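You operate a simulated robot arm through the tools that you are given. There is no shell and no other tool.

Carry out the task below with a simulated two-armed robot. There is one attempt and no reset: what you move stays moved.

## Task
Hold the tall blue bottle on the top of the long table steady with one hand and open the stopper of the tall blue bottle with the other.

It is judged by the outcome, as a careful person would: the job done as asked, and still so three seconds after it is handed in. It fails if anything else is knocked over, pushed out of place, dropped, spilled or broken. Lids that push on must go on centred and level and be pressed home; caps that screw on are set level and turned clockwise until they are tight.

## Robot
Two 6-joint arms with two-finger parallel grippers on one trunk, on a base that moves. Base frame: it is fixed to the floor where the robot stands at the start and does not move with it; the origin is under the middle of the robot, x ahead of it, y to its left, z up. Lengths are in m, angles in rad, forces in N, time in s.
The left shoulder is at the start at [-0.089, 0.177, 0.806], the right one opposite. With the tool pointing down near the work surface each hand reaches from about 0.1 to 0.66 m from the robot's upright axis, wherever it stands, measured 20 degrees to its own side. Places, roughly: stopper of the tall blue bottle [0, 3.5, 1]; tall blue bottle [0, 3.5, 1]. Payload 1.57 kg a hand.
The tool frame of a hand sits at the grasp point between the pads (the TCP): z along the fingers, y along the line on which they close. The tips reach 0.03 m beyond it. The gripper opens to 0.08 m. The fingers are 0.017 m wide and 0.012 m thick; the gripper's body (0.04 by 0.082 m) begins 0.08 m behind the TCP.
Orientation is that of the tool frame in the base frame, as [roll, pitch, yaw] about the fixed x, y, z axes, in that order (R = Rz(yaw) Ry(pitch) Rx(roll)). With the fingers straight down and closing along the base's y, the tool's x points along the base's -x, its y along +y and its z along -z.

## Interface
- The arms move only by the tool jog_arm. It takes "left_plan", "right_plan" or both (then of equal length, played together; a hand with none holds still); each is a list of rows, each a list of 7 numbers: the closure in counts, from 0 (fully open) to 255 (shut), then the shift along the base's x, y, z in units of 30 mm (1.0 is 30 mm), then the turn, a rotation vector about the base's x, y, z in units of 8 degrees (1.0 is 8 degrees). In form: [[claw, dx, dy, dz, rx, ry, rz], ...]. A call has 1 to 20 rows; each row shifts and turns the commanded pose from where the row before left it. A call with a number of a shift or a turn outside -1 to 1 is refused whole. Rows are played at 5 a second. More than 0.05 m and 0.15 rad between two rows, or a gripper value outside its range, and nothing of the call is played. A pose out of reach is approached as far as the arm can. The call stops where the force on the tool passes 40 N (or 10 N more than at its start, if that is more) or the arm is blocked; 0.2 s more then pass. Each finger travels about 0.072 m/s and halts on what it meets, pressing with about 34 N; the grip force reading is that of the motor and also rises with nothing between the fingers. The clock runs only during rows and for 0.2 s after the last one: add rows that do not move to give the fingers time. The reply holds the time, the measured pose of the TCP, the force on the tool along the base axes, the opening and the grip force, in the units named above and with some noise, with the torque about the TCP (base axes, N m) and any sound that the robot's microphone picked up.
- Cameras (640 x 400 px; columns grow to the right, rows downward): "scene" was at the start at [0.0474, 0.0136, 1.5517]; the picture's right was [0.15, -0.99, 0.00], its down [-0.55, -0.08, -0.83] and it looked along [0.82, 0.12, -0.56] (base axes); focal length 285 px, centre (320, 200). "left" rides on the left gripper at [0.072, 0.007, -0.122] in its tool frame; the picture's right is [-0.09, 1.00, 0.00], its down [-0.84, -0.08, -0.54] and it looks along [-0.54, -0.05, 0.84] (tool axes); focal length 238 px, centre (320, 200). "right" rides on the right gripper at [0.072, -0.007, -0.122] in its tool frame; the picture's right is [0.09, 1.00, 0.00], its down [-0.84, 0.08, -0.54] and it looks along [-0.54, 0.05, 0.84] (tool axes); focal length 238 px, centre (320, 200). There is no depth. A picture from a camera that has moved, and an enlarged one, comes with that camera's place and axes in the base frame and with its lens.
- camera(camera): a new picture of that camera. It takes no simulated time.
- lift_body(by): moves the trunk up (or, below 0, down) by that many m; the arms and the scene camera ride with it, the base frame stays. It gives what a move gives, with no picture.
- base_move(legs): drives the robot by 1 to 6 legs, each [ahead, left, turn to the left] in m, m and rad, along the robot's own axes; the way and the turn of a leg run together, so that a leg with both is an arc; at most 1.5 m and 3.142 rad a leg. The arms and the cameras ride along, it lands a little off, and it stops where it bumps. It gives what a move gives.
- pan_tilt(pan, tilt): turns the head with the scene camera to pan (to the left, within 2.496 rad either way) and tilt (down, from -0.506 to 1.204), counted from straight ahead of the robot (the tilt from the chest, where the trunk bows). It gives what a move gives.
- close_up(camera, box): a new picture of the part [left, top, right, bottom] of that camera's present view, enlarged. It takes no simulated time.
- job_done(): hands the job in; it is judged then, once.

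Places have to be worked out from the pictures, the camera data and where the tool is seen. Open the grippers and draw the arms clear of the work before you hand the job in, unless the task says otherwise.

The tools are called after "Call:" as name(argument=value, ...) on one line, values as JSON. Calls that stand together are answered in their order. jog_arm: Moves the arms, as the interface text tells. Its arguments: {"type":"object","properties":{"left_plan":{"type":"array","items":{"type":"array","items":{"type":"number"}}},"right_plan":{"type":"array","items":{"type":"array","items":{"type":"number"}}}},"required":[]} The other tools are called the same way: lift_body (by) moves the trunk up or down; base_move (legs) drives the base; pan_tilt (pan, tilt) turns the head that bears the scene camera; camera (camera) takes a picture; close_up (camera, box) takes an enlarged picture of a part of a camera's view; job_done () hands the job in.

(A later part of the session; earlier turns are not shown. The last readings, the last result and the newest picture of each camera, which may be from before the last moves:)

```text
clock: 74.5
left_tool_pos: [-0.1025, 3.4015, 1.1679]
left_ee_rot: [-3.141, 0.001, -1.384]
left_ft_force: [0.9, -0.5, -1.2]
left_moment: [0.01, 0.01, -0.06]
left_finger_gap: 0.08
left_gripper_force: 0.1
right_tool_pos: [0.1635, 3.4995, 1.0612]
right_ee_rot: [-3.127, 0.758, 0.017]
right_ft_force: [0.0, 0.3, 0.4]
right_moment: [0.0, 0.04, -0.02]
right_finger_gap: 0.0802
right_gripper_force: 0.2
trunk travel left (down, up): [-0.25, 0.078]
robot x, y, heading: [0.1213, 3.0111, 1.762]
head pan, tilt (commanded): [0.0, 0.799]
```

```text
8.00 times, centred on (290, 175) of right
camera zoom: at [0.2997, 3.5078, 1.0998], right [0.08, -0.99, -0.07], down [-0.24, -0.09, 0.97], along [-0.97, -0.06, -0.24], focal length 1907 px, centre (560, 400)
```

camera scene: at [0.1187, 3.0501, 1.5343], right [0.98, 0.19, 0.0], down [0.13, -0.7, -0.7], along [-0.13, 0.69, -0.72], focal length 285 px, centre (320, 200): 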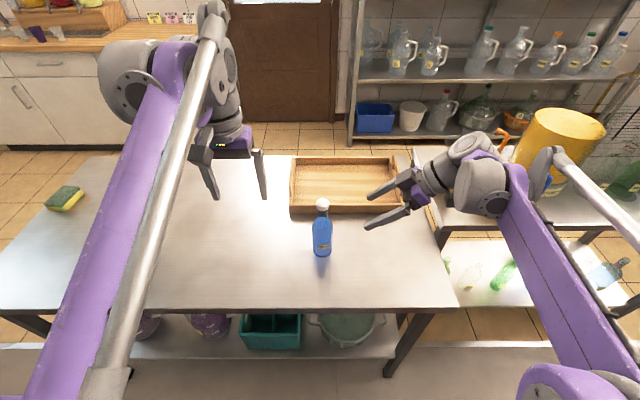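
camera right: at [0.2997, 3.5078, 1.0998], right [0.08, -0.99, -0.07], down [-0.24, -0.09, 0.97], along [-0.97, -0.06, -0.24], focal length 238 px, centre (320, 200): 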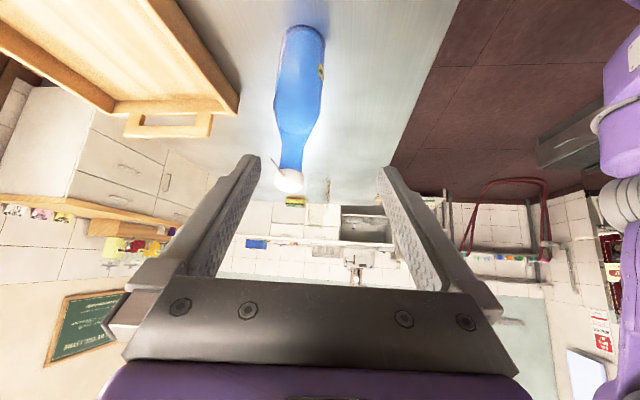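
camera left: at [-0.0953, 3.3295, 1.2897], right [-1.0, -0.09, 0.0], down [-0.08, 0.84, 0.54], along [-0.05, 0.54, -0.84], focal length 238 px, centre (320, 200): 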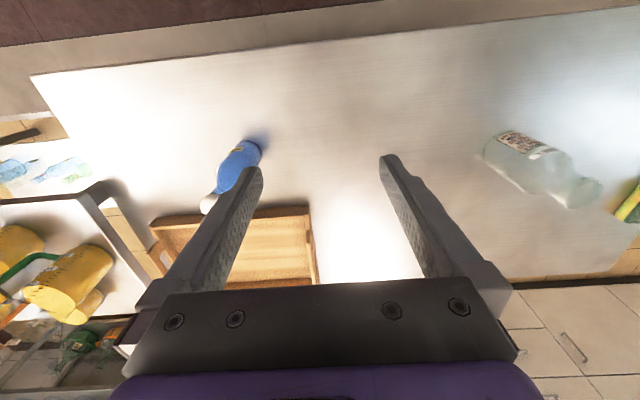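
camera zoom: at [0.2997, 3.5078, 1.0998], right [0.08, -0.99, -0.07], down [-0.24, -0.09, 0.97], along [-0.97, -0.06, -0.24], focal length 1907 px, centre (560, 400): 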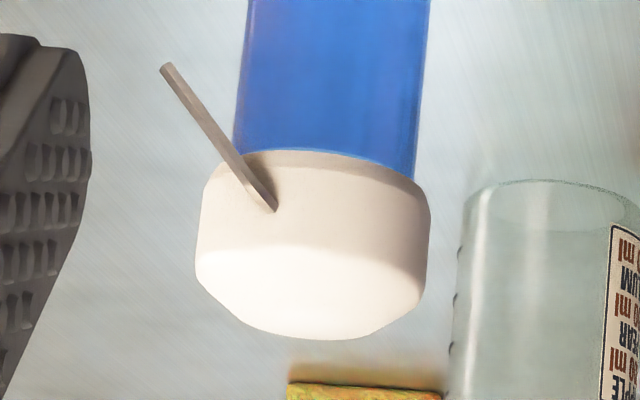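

The cap centre is at about [0.034, 3.529, 1.013], cap diameter 33 mm, with wire arms running back to about [0.03, 3.552, 0.995], most likely a hinge axis across behind the neck. First I will hold the body with the left hand coming from the left: I turn its yaw by -80° so that the fingers will close front/back.

Call:
jog_arm(left_plan=[[0, 0, 0, -0.2, 0, 0, -1], [0, 0, 0, -0.2, 0, 0, -1], [0, 0, 0, -0.2, 0, 0, -1], [0, 0, 0, -0.2, 0, 0, -1], [0, 0, 0, -0.2, 0, 0, -1], [0, 0, 0, -0.2, 0, 0, -1], [0, 0, 0, -0.2, 0, 0, -1], [0, 0, 0, -0.2, 0, 0, -1], [0, 0, 0, -0.2, 0, 0, -1], [0, 0, 0, -0.2, 0, 0, -1]])

Call:
camera(camera="scene")

```text
clock: 76.7
left_tool_pos: [-0.1023, 3.4008, 1.1079]
left_ee_rot: [-3.141, 0.002, -2.785]
left_ft_force: [0.0, -0.2, 0.7]
left_moment: [0.01, -0.02, 0.0]
left_finger_gap: 0.0799
left_gripper_force: 0.1
right_tool_pos: [0.1641, 3.5014, 1.0622]
right_ee_rot: [-3.13, 0.755, 0.015]
right_ft_force: [-0.3, 0.1, 0.1]
right_moment: [0.0, 0.01, 0.02]
right_finger_gap: 0.0801
right_gripper_force: 0.1
trunk travel left (down, up): [-0.25, 0.078]
robot x, y, heading: [0.1278, 3.0093, 1.758]
head pan, tilt (commanded): [0.0, 0.799]
```

```text
taken
camera scene: at [0.1185, 3.0501, 1.5343], right [0.98, 0.19, 0.0], down [0.13, -0.7, -0.7], along [-0.13, 0.69, -0.72], focal length 285 px, centre (320, 200)
```

scene: 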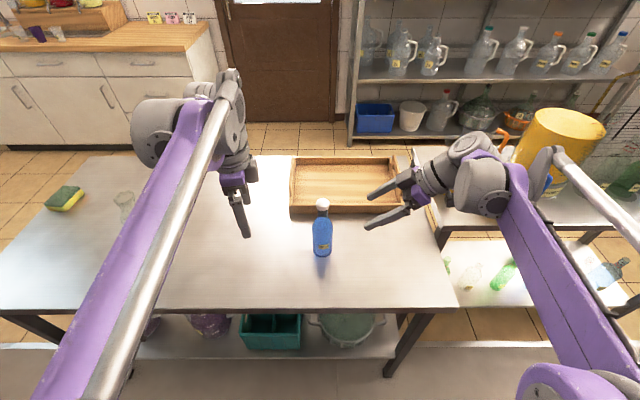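

The yaw turned as intended. Now I tilt the left hand by 48° so it points to the right and down, and bring it to a pre-grasp point left of the bottle.

Call:
jog_arm(left_plan=[[0, 0.257, 0.51, -0.728, 0.349, -0.937, 0], [0, 0.257, 0.51, -0.728, 0.349, -0.937, 0], [0, 0.257, 0.51, -0.728, 0.349, -0.937, 0], [0, 0.257, 0.51, -0.728, 0.349, -0.937, 0], [0, 0.257, 0.51, -0.728, 0.349, -0.937, 0], [0, 0.257, 0.51, -0.728, 0.349, -0.937, 0]])

Call:
camera(camera="scene")

Call:
camera(camera="left")

Call:
camera(camera="right")

```text
clock: 78.1
left_tool_pos: [-0.0577, 3.495, 0.9786]
left_ee_rot: [-3.137, 0.842, -2.779]
left_ft_force: [-0.6, 0.6, 0.2]
left_moment: [-0.02, 0.0, 0.0]
left_finger_gap: 0.08
left_gripper_force: 0.0
right_tool_pos: [0.1619, 3.5018, 1.0605]
right_ee_rot: [-3.131, 0.755, 0.015]
right_ft_force: [-0.3, -0.2, 0.0]
right_moment: [-0.02, 0.01, 0.02]
right_finger_gap: 0.0798
right_gripper_force: 0.1
trunk travel left (down, up): [-0.25, 0.078]
robot x, y, heading: [0.126, 3.0101, 1.755]
head pan, tilt (commanded): [0.0, 0.799]
```

```text
taken
camera scene: at [0.1181, 3.0509, 1.5342], right [0.98, 0.19, 0.0], down [0.13, -0.7, -0.7], along [-0.13, 0.68, -0.72], focal length 285 px, centre (320, 200)
```

scene: 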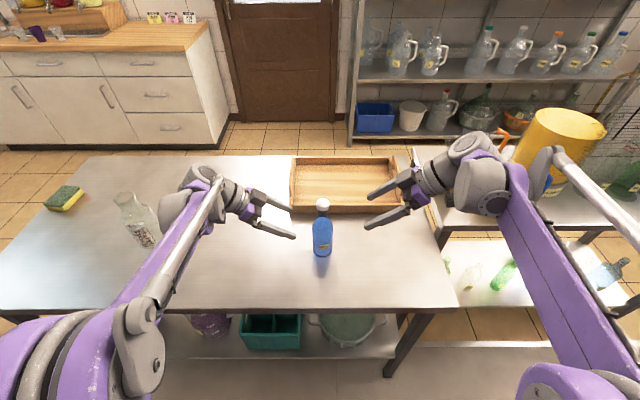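

```text
taken
camera left: at [-0.1901, 3.4532, 1.0046], right [-0.29, 0.95, 0.07], down [0.17, -0.02, 0.99], along [0.94, 0.3, -0.16], focal length 238 px, centre (320, 200)
```

left: 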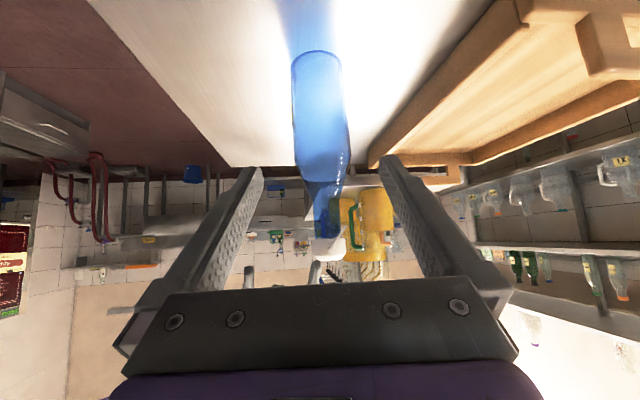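

```text
taken
camera right: at [0.2994, 3.5087, 1.1001], right [0.08, -0.99, -0.07], down [-0.24, -0.09, 0.97], along [-0.97, -0.06, -0.24], focal length 238 px, centre (320, 200)
```

right: 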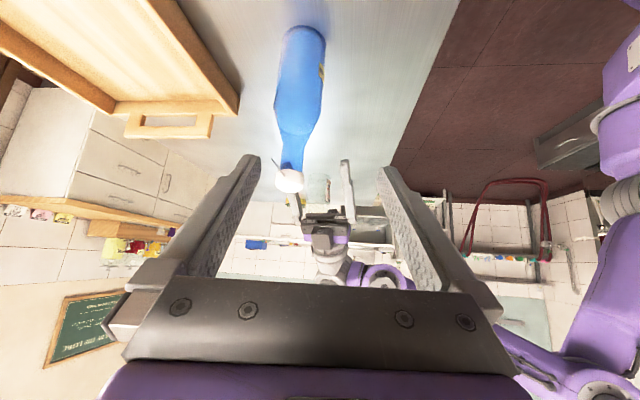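

The left camera shows the bottle centred between the open fingers. I advance about 8 cm along the tool axis, then check.

Call:
jog_arm(left_plan=[[0, 0.611, 0.232, -0.584, 0, 0, 0], [0, 0.611, 0.232, -0.584, 0, 0, 0], [0, 0.611, 0.232, -0.584, 0, 0, 0], [0, 0, 0, 0, 0, 0, 0]])

Call:
camera(camera="left")

Call:
close_up(camera="scene", box=[250, 160, 400, 280])

```text
clock: 79.1
left_tool_pos: [0.0016, 3.5141, 0.9254]
left_ee_rot: [-3.135, 0.838, -2.779]
left_ft_force: [0.5, 0.1, -0.6]
left_moment: [0.01, -0.01, 0.01]
left_finger_gap: 0.0802
left_gripper_force: 0.1
right_tool_pos: [0.1624, 3.5009, 1.0599]
right_ee_rot: [-3.131, 0.752, 0.017]
right_ft_force: [-0.6, 0.2, -0.1]
right_moment: [-0.03, -0.02, 0.0]
right_finger_gap: 0.08
right_gripper_force: 0.1
trunk travel left (down, up): [-0.25, 0.078]
robot x, y, heading: [0.1256, 3.0105, 1.752]
head pan, tilt (commanded): [0.0, 0.799]
```

```text
taken
camera left: at [-0.1314, 3.4728, 0.953], right [-0.29, 0.95, 0.07], down [0.17, -0.01, 0.98], along [0.94, 0.3, -0.16], focal length 238 px, centre (320, 200)
```

left: 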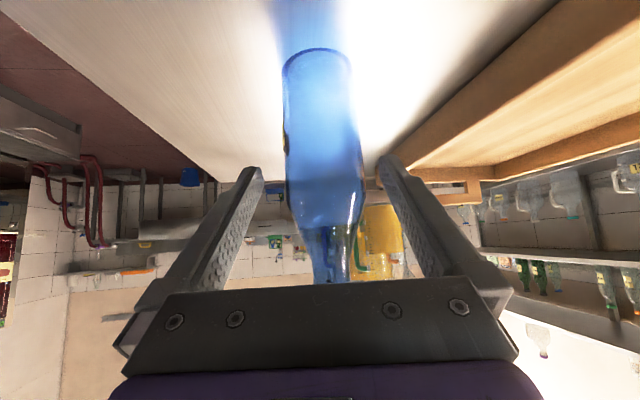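

```text
3.33 times, centred on (325, 220) of scene
camera zoom: at [0.1184, 3.0497, 1.5343], right [0.98, 0.19, 0.0], down [0.13, -0.7, -0.7], along [-0.13, 0.69, -0.72], focal length 950 px, centre (303, 133)
```

zoom: 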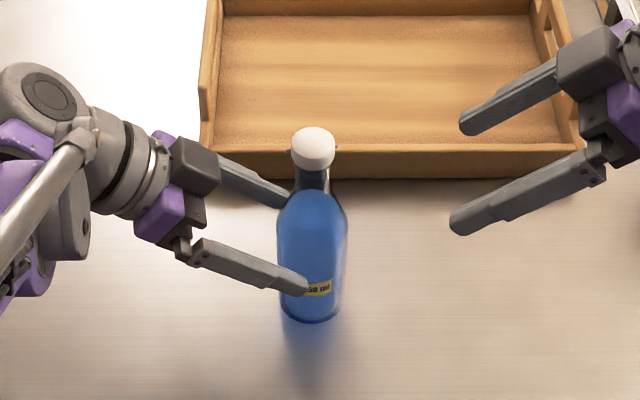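

The bottle stands centred between the left fingers. I advance the last 4.5 cm and partly close to a gap of about 66 mm to check the centring.

Call:
jog_arm(left_plan=[[0, 0.54, 0.2, -0.51, 0, 0, 0], [0, 0.54, 0.2, -0.51, 0, 0, 0], [0, 0, 0, 0, 0, 0, 0], [42, 0, 0, 0, 0, 0, 0], [42, 0, 0, 0, 0, 0, 0]])

Call:
camera(camera="left")

Call:
close_up(camera="scene", box=[270, 180, 390, 280])

Call:
close_up(camera="right", box=[240, 10, 400, 220])

```text
clock: 80.3
left_tool_pos: [0.0308, 3.525, 0.8927]
left_ee_rot: [-3.136, 0.841, -2.779]
left_ft_force: [-0.4, -0.8, -0.3]
left_moment: [0.01, 0.01, -0.03]
left_finger_gap: 0.0667
left_gripper_force: 0.1
right_tool_pos: [0.1624, 3.5008, 1.0608]
right_ee_rot: [-3.131, 0.754, 0.018]
right_ft_force: [0.7, 0.1, -0.1]
right_moment: [-0.02, 0.01, 0.01]
right_finger_gap: 0.0799
right_gripper_force: 0.0
trunk travel left (down, up): [-0.25, 0.078]
robot x, y, heading: [0.1243, 3.0118, 1.753]
head pan, tilt (commanded): [0.0, 0.799]
```

```text
taken
camera left: at [-0.1005, 3.4837, 0.9211], right [-0.29, 0.95, 0.07], down [0.17, -0.01, 0.98], along [0.94, 0.3, -0.16], focal length 238 px, centre (320, 200)
```

left: 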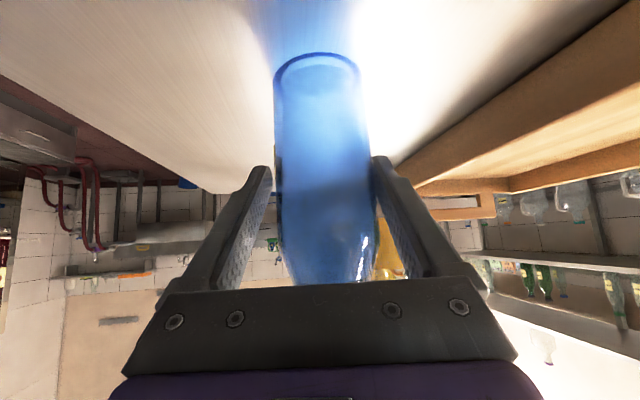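

```text
4.00 times, centred on (330, 230) of scene
camera zoom: at [0.1185, 3.05, 1.5343], right [0.98, 0.19, 0.0], down [0.13, -0.7, -0.7], along [-0.13, 0.69, -0.72], focal length 1140 px, centre (280, 80)
```

zoom: 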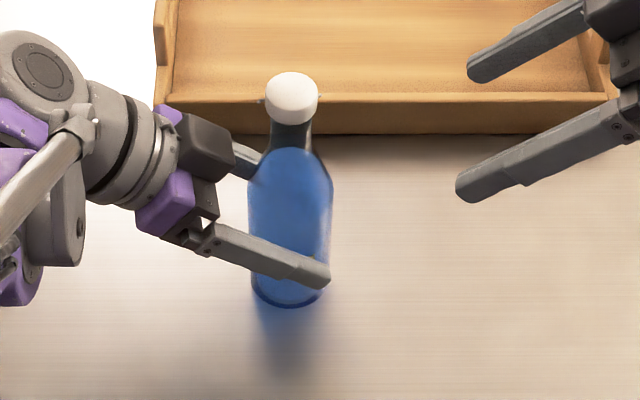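

```text
1.90 times, centred on (320, 115) of right
camera zoom: at [0.2997, 3.508, 1.1004], right [0.08, -0.99, -0.07], down [-0.24, -0.09, 0.97], along [-0.97, -0.06, -0.24], focal length 454 px, centre (320, 362)
```

zoom: 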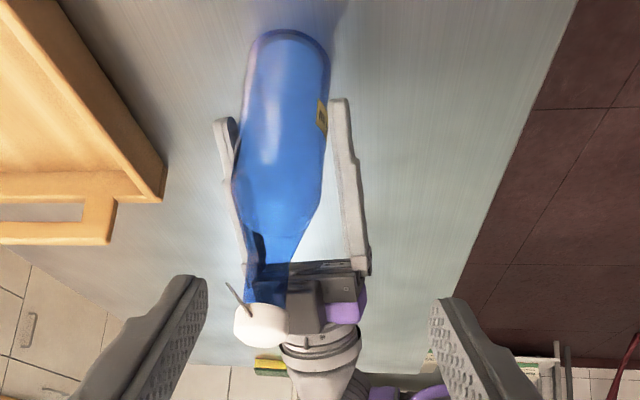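

The gap is slightly larger at the front finger, so I shift the left hand about 2.5 mm back and then close on the bottle.

Call:
jog_arm(left_plan=[[42, -0.03, 0.078, 0, 0, 0, 0], [42, 0, 0, 0, 0, 0, 0], [60, 0, 0, 0, 0, 0, 0], [80, 0, 0, 0, 0, 0, 0], [120, 0, 0, 0, 0, 0, 0], [255, 0, 0, 0, 0, 0, 0], [255, 0, 0, 0, 0, 0, 0], [255, 0, 0, 0, 0, 0, 0]])

Call:
camera(camera="left")

Call:
close_up(camera="scene", box=[270, 180, 390, 280])

Call:
close_up(camera="right", box=[240, 10, 400, 220])

```text
clock: 82.1
left_tool_pos: [0.0295, 3.5264, 0.8934]
left_ee_rot: [-3.135, 0.839, -2.78]
left_ft_force: [-1.0, 1.2, 1.0]
left_moment: [0.26, 0.17, 0.02]
left_finger_gap: 0.0592
left_gripper_force: 34.3
right_tool_pos: [0.1632, 3.5005, 1.0607]
right_ee_rot: [-3.131, 0.752, 0.016]
right_ft_force: [0.9, 1.0, -0.1]
right_moment: [0.02, -0.03, 0.01]
right_finger_gap: 0.0799
right_gripper_force: 0.0
trunk travel left (down, up): [-0.25, 0.078]
robot x, y, heading: [0.1271, 3.0084, 1.757]
head pan, tilt (commanded): [0.0, 0.799]
```

```text
taken
camera left: at [-0.102, 3.4853, 0.9208], right [-0.29, 0.95, 0.07], down [0.17, -0.01, 0.98], along [0.94, 0.3, -0.16], focal length 238 px, centre (320, 200)
```

left: 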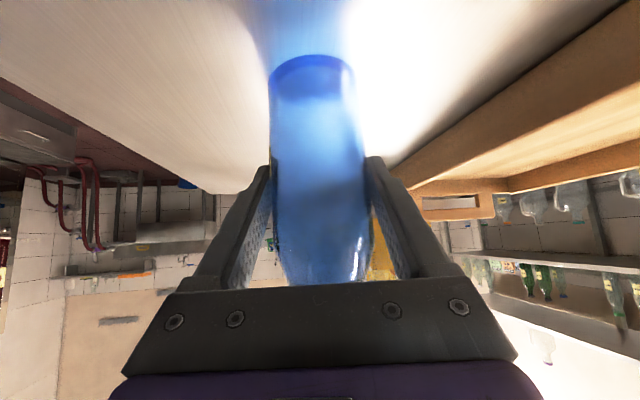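

```text
4.00 times, centred on (330, 230) of scene
camera zoom: at [0.1184, 3.0502, 1.5343], right [0.98, 0.19, 0.0], down [0.13, -0.7, -0.7], along [-0.13, 0.69, -0.72], focal length 1140 px, centre (280, 80)
```

zoom: 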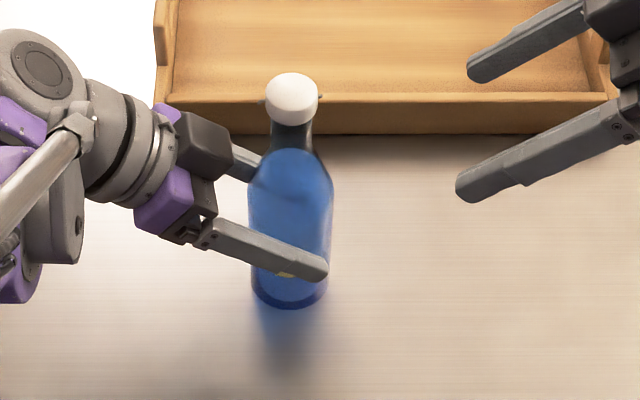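

```text
1.90 times, centred on (320, 115) of right
camera zoom: at [0.2996, 3.5081, 1.1003], right [0.08, -0.99, -0.07], down [-0.24, -0.09, 0.97], along [-0.97, -0.06, -0.24], focal length 454 px, centre (320, 362)
```

zoom: 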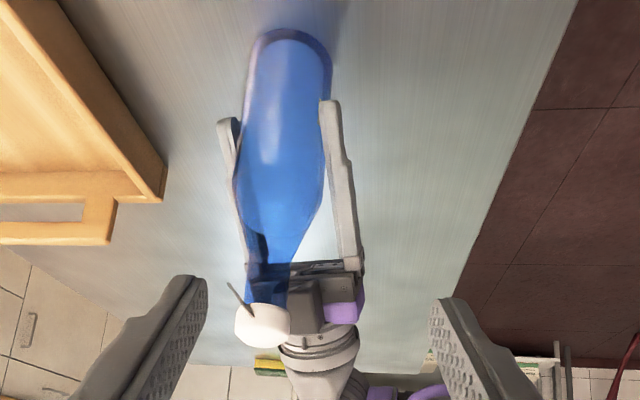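

The bottle is held firmly (gap 59 mm, 34 N) and hasn't shifted. Now I bring the right hand back up and upright, away from the bottle, to reorient it.

Call:
jog_arm(right_plan=[[0, 0.3, -0.35, 0.8, 0, -0.9, 0], [0, 0.3, -0.4, 0.8, 0, -0.9, 0], [0, 0.2, -0.45, 0.7, 0, -0.9, 0], [0, 0.2, -0.45, 0.7, 0, -0.9, 0], [0, 0.1, -0.5, 0.7, 0, -0.9, 0], [0, 0.1, -0.5, 0.6, 0, -0.9, 0]])

Call:
jog_arm(right_plan=[[0, 0, -0.5, 0, 0, 0, -0.944], [0, 0, -0.5, 0, 0, 0, -0.944], [0, 0, -0.5, 0, 0, 0, -0.944], [0, 0, -0.5, 0, 0, 0, -0.944], [0, 0, -0.5, 0, 0, 0, -0.944], [0, 0, -0.5, 0, 0, 0, -0.944], [0, 0, -0.5, 0, 0, 0, -0.944], [0, 0, -0.5, 0, 0, 0, -0.944], [0, 0, 0, 0, 0, 0, -0.944], [0, 0, 0, 0, 0, 0, -0.944]])

Call:
camera(camera="scene")

```text
clock: 83.5
left_tool_pos: [0.0307, 3.5272, 0.8935]
left_ee_rot: [-3.136, 0.839, -2.778]
left_ft_force: [-1.2, -0.8, 1.4]
left_moment: [0.11, 0.09, 0.06]
left_finger_gap: 0.0588
left_gripper_force: 33.6
right_tool_pos: [0.2015, 3.4213, 1.192]
right_ee_rot: [3.141, -0.004, 0.011]
right_ft_force: [-0.1, 0.7, -0.6]
right_moment: [0.04, 0.04, -0.01]
right_finger_gap: 0.0799
right_gripper_force: 0.1
trunk travel left (down, up): [-0.25, 0.078]
robot x, y, heading: [0.1239, 3.0115, 1.755]
head pan, tilt (commanded): [0.0, 0.799]
```

```text
clock: 85.7
left_tool_pos: [0.0296, 3.5263, 0.8918]
left_ee_rot: [-3.136, 0.838, -2.779]
left_ft_force: [0.3, -1.4, 0.6]
left_moment: [-0.02, 0.04, 0.02]
left_finger_gap: 0.059
left_gripper_force: 34.0
right_tool_pos: [0.1989, 3.2984, 1.1928]
right_ee_rot: [-3.141, 0.001, -1.308]
right_ft_force: [-1.2, 0.2, 0.8]
right_moment: [-0.05, 0.01, 0.0]
right_finger_gap: 0.0798
right_gripper_force: 0.1
trunk travel left (down, up): [-0.25, 0.078]
robot x, y, heading: [0.1243, 3.014, 1.759]
head pan, tilt (commanded): [0.0, 0.799]
```

```text
taken
camera scene: at [0.1185, 3.0499, 1.5343], right [0.98, 0.19, 0.0], down [0.13, -0.7, -0.7], along [-0.13, 0.69, -0.72], focal length 285 px, centre (320, 200)
```

scene: 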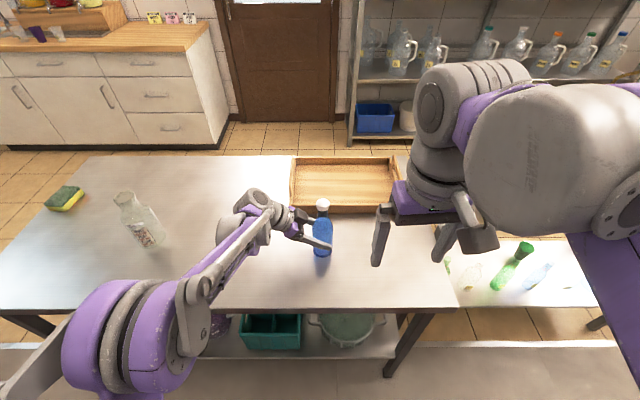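

The right hand is upright again in front right. I now tilt it forward by 48° and bring it to a pre-grasp point in front of and above the cap, fingers to close left/right on it.

Call:
jog_arm(right_plan=[[0, -0.79, 0.7, -0.3, 0.966, 0.26, 0], [0, -0.79, 0.8, -0.5, 0.966, 0.26, 0], [0, -0.79, 0.8, -0.6, 0.966, 0.26, 0], [0, -0.79, 0.8, -0.6, 0.966, 0.26, 0], [0, -0.79, 0.85, -0.65, 0.966, 0.26, 0], [0, -0.79, 0.85, -0.65, 0.966, 0.26, 0], [0, 0, 0, 0, 0, 0, 0]])

Call:
camera(camera="scene")

Call:
camera(camera="right")

```text
clock: 87.3
left_tool_pos: [0.0291, 3.5269, 0.8928]
left_ee_rot: [-3.136, 0.839, -2.778]
left_ft_force: [-1.1, 0.8, -0.6]
left_moment: [0.09, 0.03, 0.02]
left_finger_gap: 0.0592
left_gripper_force: 34.3
right_tool_pos: [0.0561, 3.4413, 1.0948]
right_ee_rot: [-3.14, 0.841, -1.303]
right_ft_force: [0.3, -0.4, -0.5]
right_moment: [0.03, 0.02, -0.02]
right_finger_gap: 0.0801
right_gripper_force: 0.0
trunk travel left (down, up): [-0.25, 0.078]
robot x, y, heading: [0.1271, 3.0101, 1.757]
head pan, tilt (commanded): [0.0, 0.799]
```

```text
taken
camera scene: at [0.1187, 3.05, 1.5343], right [0.98, 0.19, 0.0], down [0.13, -0.7, -0.7], along [-0.13, 0.69, -0.72], focal length 285 px, centre (320, 200)
```

scene: 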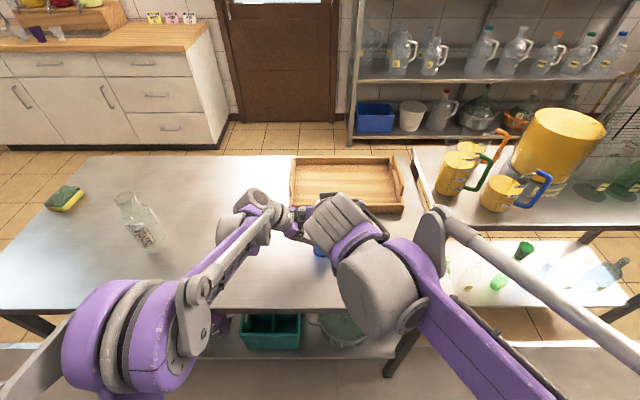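

```text
taken
camera right: at [0.0997, 3.3085, 1.1224], right [-0.94, -0.32, -0.07], down [-0.12, 0.13, 0.98], along [-0.31, 0.94, -0.16], focal length 238 px, centre (320, 200)
```

right: 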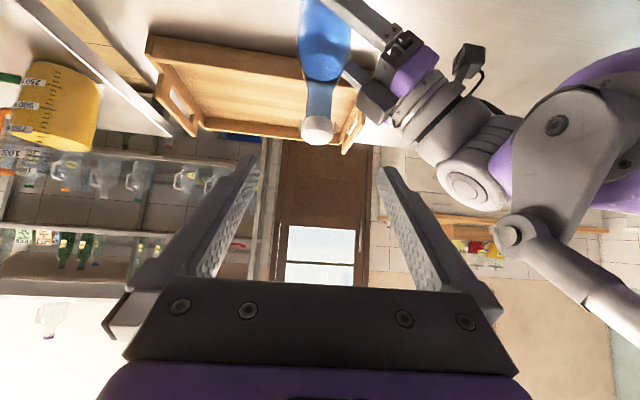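

The cap lies near the middle line of the right hand. I zoom in to check its alignment with the wires.

Call:
close_up(camera="right", box=[280, 90, 360, 150])

Call:
close_up(camera="left", box=[260, 180, 400, 290])

```text
6.67 times, centred on (320, 120) of right
camera zoom: at [0.0997, 3.3085, 1.1224], right [-0.94, -0.32, -0.07], down [-0.12, 0.13, 0.98], along [-0.31, 0.94, -0.16], focal length 1589 px, centre (320, 733)
```

zoom: 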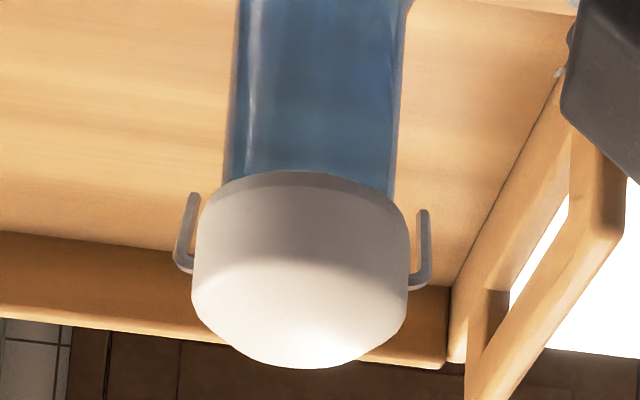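

```text
3.64 times, centred on (330, 235) of left
camera zoom: at [-0.1019, 3.4852, 0.9208], right [-0.29, 0.95, 0.07], down [0.17, -0.01, 0.98], along [0.94, 0.3, -0.16], focal length 867 px, centre (284, 73)
```

zoom: 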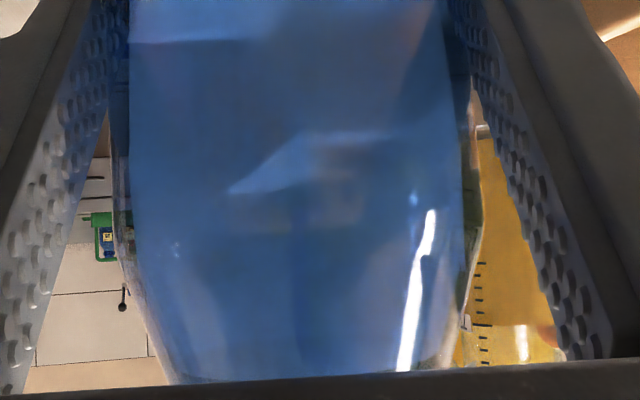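

The view is clear: a cap with bent wire arms at ±18.5 mm on both sides, aligned with my hand. I tilt the right hand further (to about 72°) and come to 7.5 cm before the cap, so that later there is room to swing it backward.

Call:
jog_arm(right_plan=[[0, -0.04, 0.2, -0.65, 0.966, 0.26, 0], [0, -0.04, 0.2, -0.65, 0.966, 0.26, 0], [0, -0.04, 0.2, -0.65, 0.966, 0.26, 0], [0, 0, 0, 0, 0, 0, 0]])

Call:
camera(camera="scene")

Call:
camera(camera="right")

```text
clock: 88.3
left_tool_pos: [0.0304, 3.5269, 0.8928]
left_ee_rot: [-3.137, 0.838, -2.777]
left_ft_force: [-0.6, 0.5, 0.6]
left_moment: [0.17, 0.05, 0.03]
left_finger_gap: 0.059
left_gripper_force: 34.5
right_tool_pos: [0.0562, 3.4602, 1.0346]
right_ee_rot: [-3.137, 1.258, -1.301]
right_ft_force: [0.5, 0.5, 0.6]
right_moment: [-0.03, -0.04, -0.01]
right_finger_gap: 0.0803
right_gripper_force: 0.1
trunk travel left (down, up): [-0.25, 0.078]
robot x, y, heading: [0.1253, 3.0095, 1.758]
head pan, tilt (commanded): [0.0, 0.799]
```

```text
taken
camera scene: at [0.1186, 3.05, 1.5343], right [0.98, 0.19, 0.0], down [0.13, -0.7, -0.7], along [-0.13, 0.69, -0.72], focal length 285 px, centre (320, 200)
```

scene: 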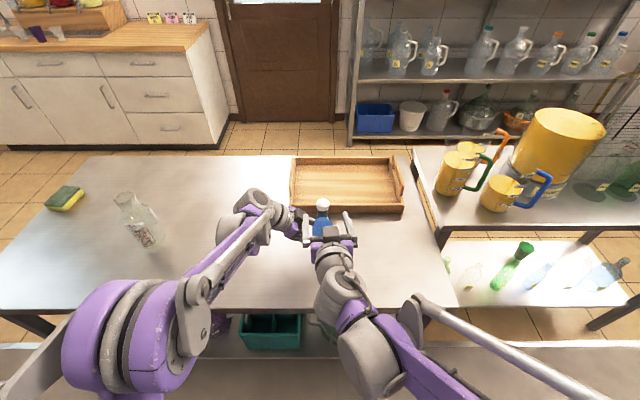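

```text
taken
camera right: at [0.099, 3.3277, 1.0042], right [-0.95, -0.29, -0.09], down [-0.01, -0.27, 0.96], along [-0.3, 0.92, 0.26], focal length 238 px, centre (320, 200)
```

right: 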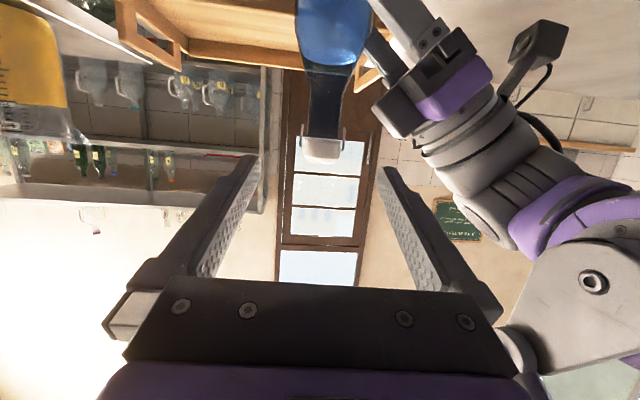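

Call:
close_up(camera="right", box=[280, 110, 360, 170])

Call:
close_up(camera="scene", box=[270, 180, 380, 260])

```text
6.67 times, centred on (320, 140) of right
camera zoom: at [0.099, 3.3277, 1.0042], right [-0.95, -0.29, -0.09], down [-0.01, -0.27, 0.96], along [-0.3, 0.92, 0.26], focal length 1589 px, centre (320, 600)
```

zoom: 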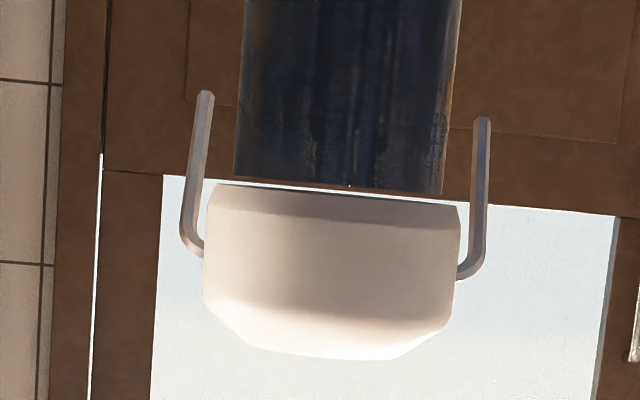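

```text
5.00 times, centred on (325, 220) of scene
camera zoom: at [0.1186, 3.05, 1.5343], right [0.98, 0.19, 0.0], down [0.13, -0.7, -0.7], along [-0.13, 0.69, -0.72], focal length 1425 px, centre (295, 100)
```

zoom: 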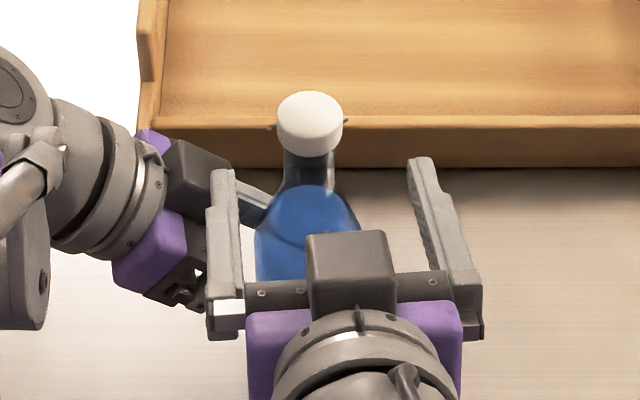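

The gap between the cap and neck is visible, pins at z≈1.015 and wire ends at z≈0.995. I advance the open right fingers around the cap.

Call:
jog_arm(right_plan=[[0, -0.235, 0.787, -0.213, 0, 0, 0], [0, -0.235, 0.787, -0.213, 0, 0, 0], [0, -0.235, 0.787, -0.213, 0, 0, 0], [0, 0, 0, 0, 0, 0, 0]])

Call:
close_up(camera="right", box=[220, 60, 420, 220])

Call:
close_up(camera="scene", box=[270, 180, 380, 260])

```text
clock: 89.3
left_tool_pos: [0.0303, 3.5269, 0.8923]
left_ee_rot: [-3.137, 0.841, -2.778]
left_ft_force: [0.5, 0.9, 0.9]
left_moment: [0.1, -0.03, 0.01]
left_finger_gap: 0.0591
left_gripper_force: 34.6
right_tool_pos: [0.0346, 3.5329, 1.0146]
right_ee_rot: [-3.135, 1.258, -1.302]
right_ft_force: [0.3, -0.3, -0.6]
right_moment: [-0.02, -0.04, 0.04]
right_finger_gap: 0.0797
right_gripper_force: 0.1
trunk travel left (down, up): [-0.25, 0.078]
robot x, y, heading: [0.1257, 3.0096, 1.756]
head pan, tilt (commanded): [0.0, 0.799]
```

```text
2.50 times, centred on (320, 140) of right
camera zoom: at [0.078, 3.4004, 0.9843], right [-0.95, -0.29, -0.09], down [-0.01, -0.27, 0.96], along [-0.3, 0.92, 0.25], focal length 596 px, centre (320, 350)
```

zoom: 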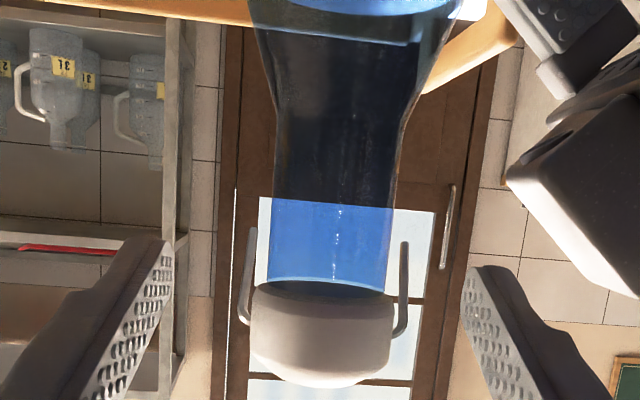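

```text
5.00 times, centred on (325, 220) of scene
camera zoom: at [0.1187, 3.05, 1.5343], right [0.98, 0.19, 0.0], down [0.13, -0.7, -0.7], along [-0.13, 0.69, -0.72], focal length 1425 px, centre (295, 100)
```

zoom: 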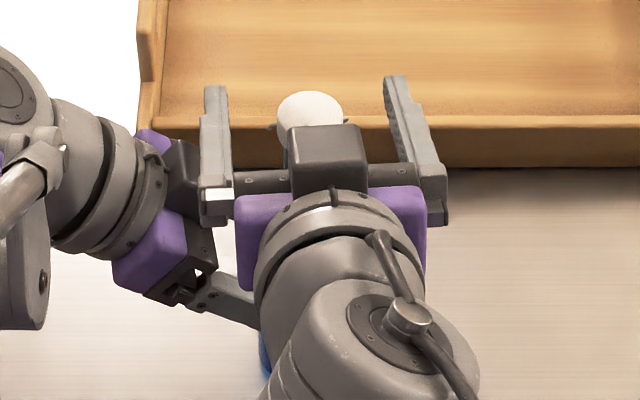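

The cap is centred between the right fingers. I close the right gripper gradually onto the cap and its wire arms.

Call:
jog_arm(right_plan=[[80, 0, 0, 0, 0, 0, 0], [110, 0, 0, 0, 0, 0, 0], [125, 0, 0, 0, 0, 0, 0], [140, 0, 0, 0, 0, 0, 0], [160, 0, 0, 0, 0, 0, 0], [255, 0, 0, 0, 0, 0, 0], [255, 0, 0, 0, 0, 0, 0], [255, 0, 0, 0, 0, 0, 0]])

Call:
close_up(camera="right", box=[220, 60, 420, 220])

Call:
close_up(camera="scene", box=[270, 180, 380, 260])

```text
clock: 91.1
left_tool_pos: [0.0301, 3.5269, 0.8931]
left_ee_rot: [-3.136, 0.838, -2.779]
left_ft_force: [0.6, 2.9, 2.4]
left_moment: [0.33, 0.1, 0.04]
left_finger_gap: 0.0591
left_gripper_force: 34.7
right_tool_pos: [0.0344, 3.5334, 1.0155]
right_ee_rot: [-3.134, 1.26, -1.3]
right_ft_force: [0.5, 0.0, 0.2]
right_moment: [-0.03, 0.01, -0.01]
right_finger_gap: 0.031
right_gripper_force: 34.1
trunk travel left (down, up): [-0.25, 0.078]
robot x, y, heading: [0.1281, 3.0109, 1.762]
head pan, tilt (commanded): [0.0, 0.799]
```

```text
2.50 times, centred on (320, 140) of right
camera zoom: at [0.0779, 3.4002, 0.9844], right [-0.95, -0.29, -0.09], down [-0.01, -0.27, 0.96], along [-0.3, 0.92, 0.25], focal length 596 px, centre (320, 350)
```

zoom: 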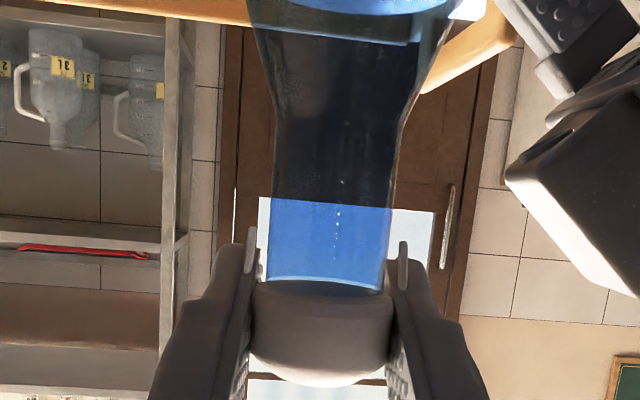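

```text
5.00 times, centred on (325, 220) of scene
camera zoom: at [0.1186, 3.0502, 1.5343], right [0.98, 0.19, 0.0], down [0.13, -0.7, -0.7], along [-0.13, 0.69, -0.72], focal length 1425 px, centre (295, 100)
```

zoom: 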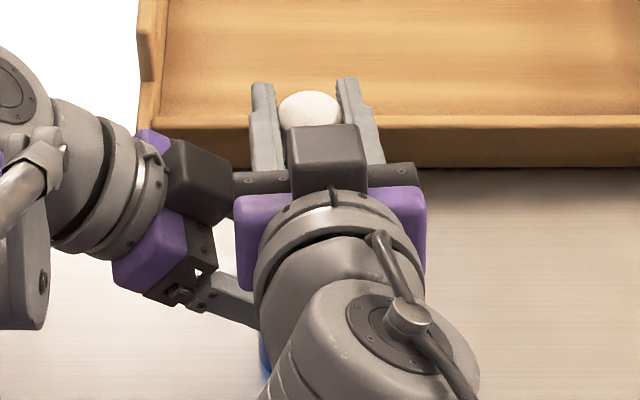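

The right hand now grips the cap itself (gap 31 mm; the wires give way to the pads). I test gently: a 4° backward swing about the supposed hinge at the wire ends, and read the forces.

Call:
jog_arm(right_plan=[[255, -0.012, 0.045, 0.04, -0.483, -0.13, 0], [255, 0, 0, 0, 0, 0, 0]])

Call:
close_up(camera="right", box=[260, 100, 380, 220])

```text
clock: 91.7
left_tool_pos: [0.0309, 3.5262, 0.894]
left_ee_rot: [-3.136, 0.839, -2.78]
left_ft_force: [-3.3, -2.2, 2.9]
left_moment: [0.75, -0.52, -0.06]
left_finger_gap: 0.0589
left_gripper_force: 34.1
right_tool_pos: [0.0338, 3.5333, 1.0165]
right_ee_rot: [-3.136, 1.188, -1.303]
right_ft_force: [3.7, 4.4, -0.1]
right_moment: [0.12, -0.11, 0.03]
right_finger_gap: 0.0315
right_gripper_force: 33.7
trunk travel left (down, up): [-0.25, 0.078]
robot x, y, heading: [0.1264, 3.0127, 1.753]
head pan, tilt (commanded): [0.0, 0.799]
```

```text
3.33 times, centred on (320, 160) of right
camera zoom: at [0.0777, 3.3994, 0.9952], right [-0.95, -0.29, -0.09], down [-0.03, -0.2, 0.98], along [-0.3, 0.93, 0.19], focal length 794 px, centre (320, 333)
```

zoom: 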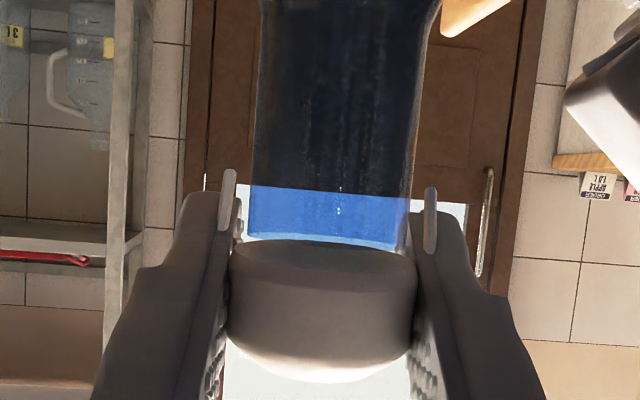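

Forces stay small (about 5 N). I continue with another 4° along the same arc.

Call:
jog_arm(right_plan=[[255, -0.013, 0.048, 0.035, -0.483, -0.13, 0], [255, 0, 0, 0, 0, 0, 0]])

Call:
close_up(camera="right", box=[260, 100, 380, 220])

```text
clock: 92.3
left_tool_pos: [0.0295, 3.527, 0.8935]
left_ee_rot: [-3.136, 0.84, -2.78]
left_ft_force: [-6.0, -4.9, 2.7]
left_moment: [0.61, -0.77, 0.05]
left_finger_gap: 0.0588
left_gripper_force: 33.9
right_tool_pos: [0.033, 3.5332, 1.0181]
right_ee_rot: [-3.137, 1.119, -1.301]
right_ft_force: [7.9, 4.6, -0.7]
right_moment: [0.08, -0.19, -0.02]
right_finger_gap: 0.0314
right_gripper_force: 33.8
trunk travel left (down, up): [-0.25, 0.078]
robot x, y, heading: [0.1268, 3.0078, 1.761]
head pan, tilt (commanded): [0.0, 0.799]
```

```text
3.33 times, centred on (320, 160) of right
camera zoom: at [0.0773, 3.3997, 1.0058], right [-0.95, -0.3, -0.09], down [-0.05, -0.14, 0.99], along [-0.31, 0.94, 0.12], focal length 794 px, centre (320, 333)
```

zoom: 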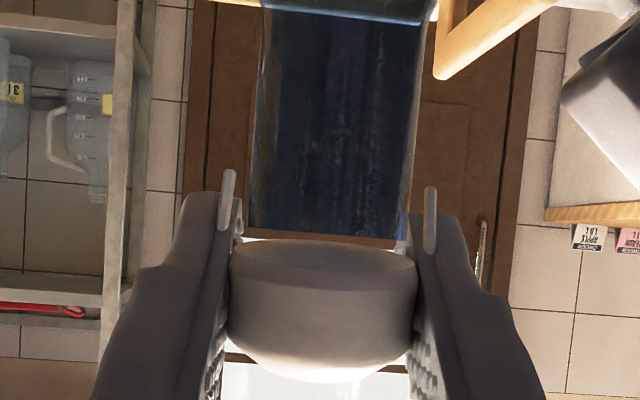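

The cap is tilting open with the fingers, with only a side force of about 8 N, so it is a hinge. I correct about 1 mm sideways and go on another 8°.

Call:
jog_arm(right_plan=[[255, 0.018, 0.056, 0.032, -0.483, -0.13, 0], [255, 0.0, 0.054, 0.028, -0.483, -0.13, 0], [255, 0, 0, 0, 0, 0, 0]])

Call:
close_up(camera="right", box=[260, 100, 380, 220])

Call:
close_up(camera="scene", box=[270, 180, 380, 260])

```text
clock: 93.1
left_tool_pos: [0.0305, 3.526, 0.8936]
left_ee_rot: [-3.136, 0.84, -2.779]
left_ft_force: [-3.1, 2.0, 5.9]
left_moment: [0.0, -0.17, 0.02]
left_finger_gap: 0.059
left_gripper_force: 34.1
right_tool_pos: [0.0317, 3.5386, 1.0203]
right_ee_rot: [-3.14, 0.977, -1.303]
right_ft_force: [2.7, -2.1, -3.6]
right_moment: [-0.11, -0.08, 0.02]
right_finger_gap: 0.0314
right_gripper_force: 34.1
trunk travel left (down, up): [-0.25, 0.078]
robot x, y, heading: [0.1301, 3.0058, 1.761]
head pan, tilt (commanded): [0.0, 0.799]
```

```text
3.33 times, centred on (320, 160) of right
camera zoom: at [0.0765, 3.4031, 1.0271], right [-0.95, -0.31, -0.08], down [-0.08, 0.0, 1.0], along [-0.31, 0.95, -0.02], focal length 794 px, centre (320, 333)
```

zoom: 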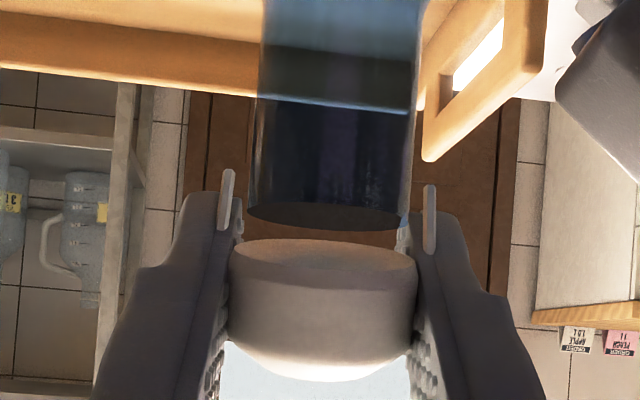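

```text
5.00 times, centred on (325, 220) of scene
camera zoom: at [0.1184, 3.0503, 1.5342], right [0.98, 0.19, 0.0], down [0.13, -0.7, -0.7], along [-0.13, 0.69, -0.72], focal length 1425 px, centre (295, 100)
```

zoom: 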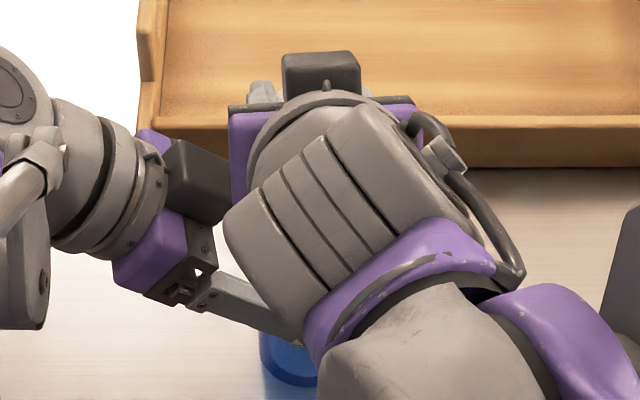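

The mouth is now visibly open at the front, the cap hinging at the wire ends with forces of only about 5 N. I continue the arc from 16° to 40°.

Call:
jog_arm(right_plan=[[255, -0.01, 0.056, 0.022, -0.483, -0.13, 0], [255, -0.01, 0.056, 0.022, -0.483, -0.13, 0], [255, -0.015, 0.058, 0.014, -0.483, -0.13, 0], [255, -0.015, 0.058, 0.013, -0.483, -0.13, 0], [255, -0.016, 0.059, 0.006, -0.483, -0.13, 0], [255, -0.016, 0.059, 0.004, -0.483, -0.13, 0], [255, 0, 0, 0, 0, 0, 0]])

Call:
close_up(camera="right", box=[240, 60, 400, 220])

```text
clock: 94.7
left_tool_pos: [0.0298, 3.526, 0.8923]
left_ee_rot: [-3.134, 0.839, -2.777]
left_ft_force: [-0.5, 6.2, 16.3]
left_moment: [-0.36, -0.02, 0.03]
left_finger_gap: 0.0591
left_gripper_force: 34.1
right_tool_pos: [0.0316, 3.5495, 1.022]
right_ee_rot: [-3.14, 0.559, -1.305]
right_ft_force: [0.2, -6.8, -16.6]
right_moment: [-0.12, -0.06, 0.0]
right_finger_gap: 0.031
right_gripper_force: 34.2
trunk travel left (down, up): [-0.25, 0.078]
robot x, y, heading: [0.1271, 3.012, 1.759]
head pan, tilt (commanded): [0.0, 0.799]
```

```text
2.50 times, centred on (320, 140) of right
camera zoom: at [0.0711, 3.429, 1.0874], right [-0.94, -0.34, -0.05], down [-0.19, 0.39, 0.9], along [-0.28, 0.86, -0.43], focal length 596 px, centre (320, 350)
```

zoom: 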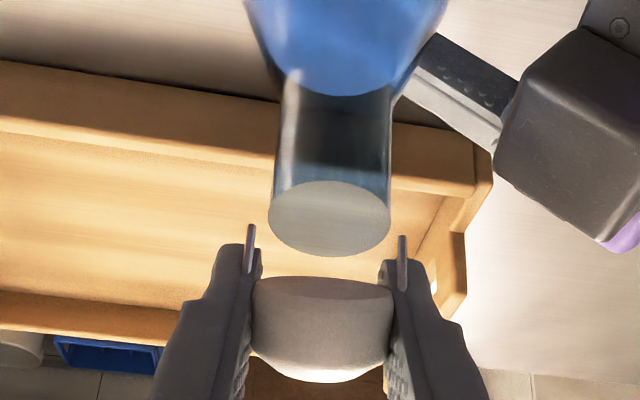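

The force shows I pull about 2.5 mm too high (z −17 N), so the hinge is a little nearer than I assumed. I correct that by lowering slightly and continue the arc to 56°.

Call:
jog_arm(right_plan=[[255, 0.005, -0.02, -0.07, 0, 0, 0], [255, -0.014, 0.051, -0.012, -0.483, -0.13, 0], [255, -0.014, 0.051, -0.012, -0.483, -0.13, 0], [255, -0.013, 0.049, -0.016, -0.483, -0.13, 0], [255, -0.013, 0.049, -0.018, -0.483, -0.13, 0], [255, 0, 0, 0, 0, 0, 0]])

Call:
close_up(camera="right", box=[240, 60, 400, 220])

```text
clock: 96.1
left_tool_pos: [0.03, 3.5266, 0.8933]
left_ee_rot: [-3.136, 0.837, -2.78]
left_ft_force: [-1.8, -10.9, -14.3]
left_moment: [0.83, 0.37, 0.04]
left_finger_gap: 0.059
left_gripper_force: 34.2
right_tool_pos: [0.0296, 3.5535, 1.0184]
right_ee_rot: [-3.139, 0.282, -1.304]
right_ft_force: [-2.4, 10.4, 23.4]
right_moment: [0.07, -0.04, 0.07]
right_finger_gap: 0.0314
right_gripper_force: 34.1
trunk travel left (down, up): [-0.25, 0.078]
robot x, y, heading: [0.1261, 3.0093, 1.758]
head pan, tilt (commanded): [0.0, 0.799]
```

```text
2.50 times, centred on (320, 140) of right
camera zoom: at [0.0632, 3.4561, 1.1157], right [-0.94, -0.35, -0.03], down [-0.25, 0.61, 0.75], along [-0.24, 0.71, -0.66], focal length 596 px, centre (320, 350)
```

zoom: 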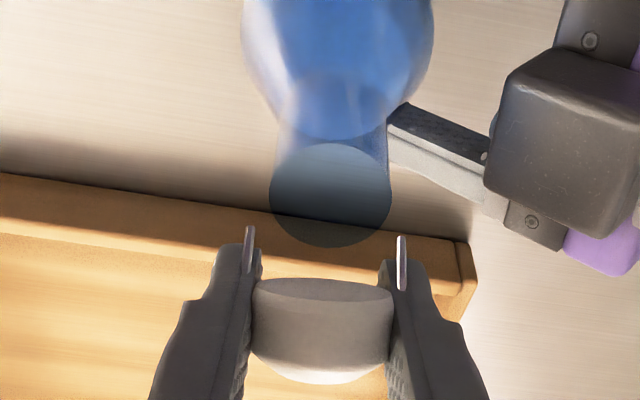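

Now I pressed about 1.5 mm too low; fitting both readings puts the hinge 15.7 mm behind and 19.8 mm below the start point. I correct upward and continue to 72°.

Call:
jog_arm(right_plan=[[255, -0.007, 0.026, 0.05, 0, 0, 0], [255, -0.0143, 0.053, -0.0217, -0.483, -0.13, 0], [255, -0.0143, 0.053, -0.0217, -0.483, -0.13, 0], [255, -0.0133, 0.0493, -0.029, -0.483, -0.13, 0], [255, -0.0133, 0.0493, -0.029, -0.483, -0.13, 0], [255, 0, 0, 0, 0, 0, 0]])

Call:
close_up(camera="right", box=[240, 60, 400, 220])

Call:
camera(camera="scene")

```text
clock: 97.5
left_tool_pos: [0.0318, 3.5263, 0.8938]
left_ee_rot: [-3.138, 0.838, -2.78]
left_ft_force: [0.4, -6.3, 6.8]
left_moment: [0.8, 0.01, -0.03]
left_finger_gap: 0.0587
left_gripper_force: 33.7
right_tool_pos: [0.0277, 3.5598, 1.0152]
right_ee_rot: [3.142, 0.001, -1.305]
right_ft_force: [-0.8, 6.3, -7.1]
right_moment: [0.25, 0.09, 0.08]
right_finger_gap: 0.0314
right_gripper_force: 33.5
trunk travel left (down, up): [-0.25, 0.078]
robot x, y, heading: [0.1266, 3.0049, 1.758]
head pan, tilt (commanded): [0.0, 0.799]
```

```text
2.50 times, centred on (320, 140) of right
camera zoom: at [0.0536, 3.4925, 1.1371], right [-0.94, -0.35, 0.0], down [-0.29, 0.79, 0.54], along [-0.19, 0.51, -0.84], focal length 596 px, centre (320, 350)
```

zoom: 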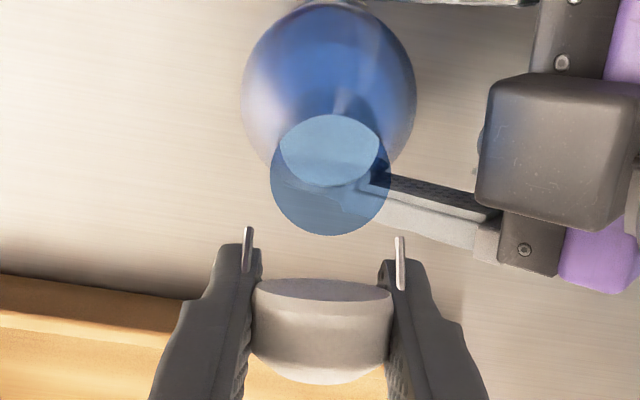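

```text
taken
camera scene: at [0.1186, 3.0502, 1.5342], right [0.98, 0.19, 0.0], down [0.13, -0.7, -0.7], along [-0.13, 0.69, -0.72], focal length 285 px, centre (320, 200)
```

scene: 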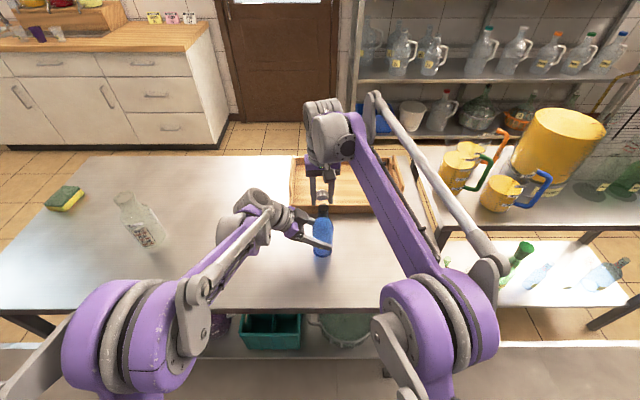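

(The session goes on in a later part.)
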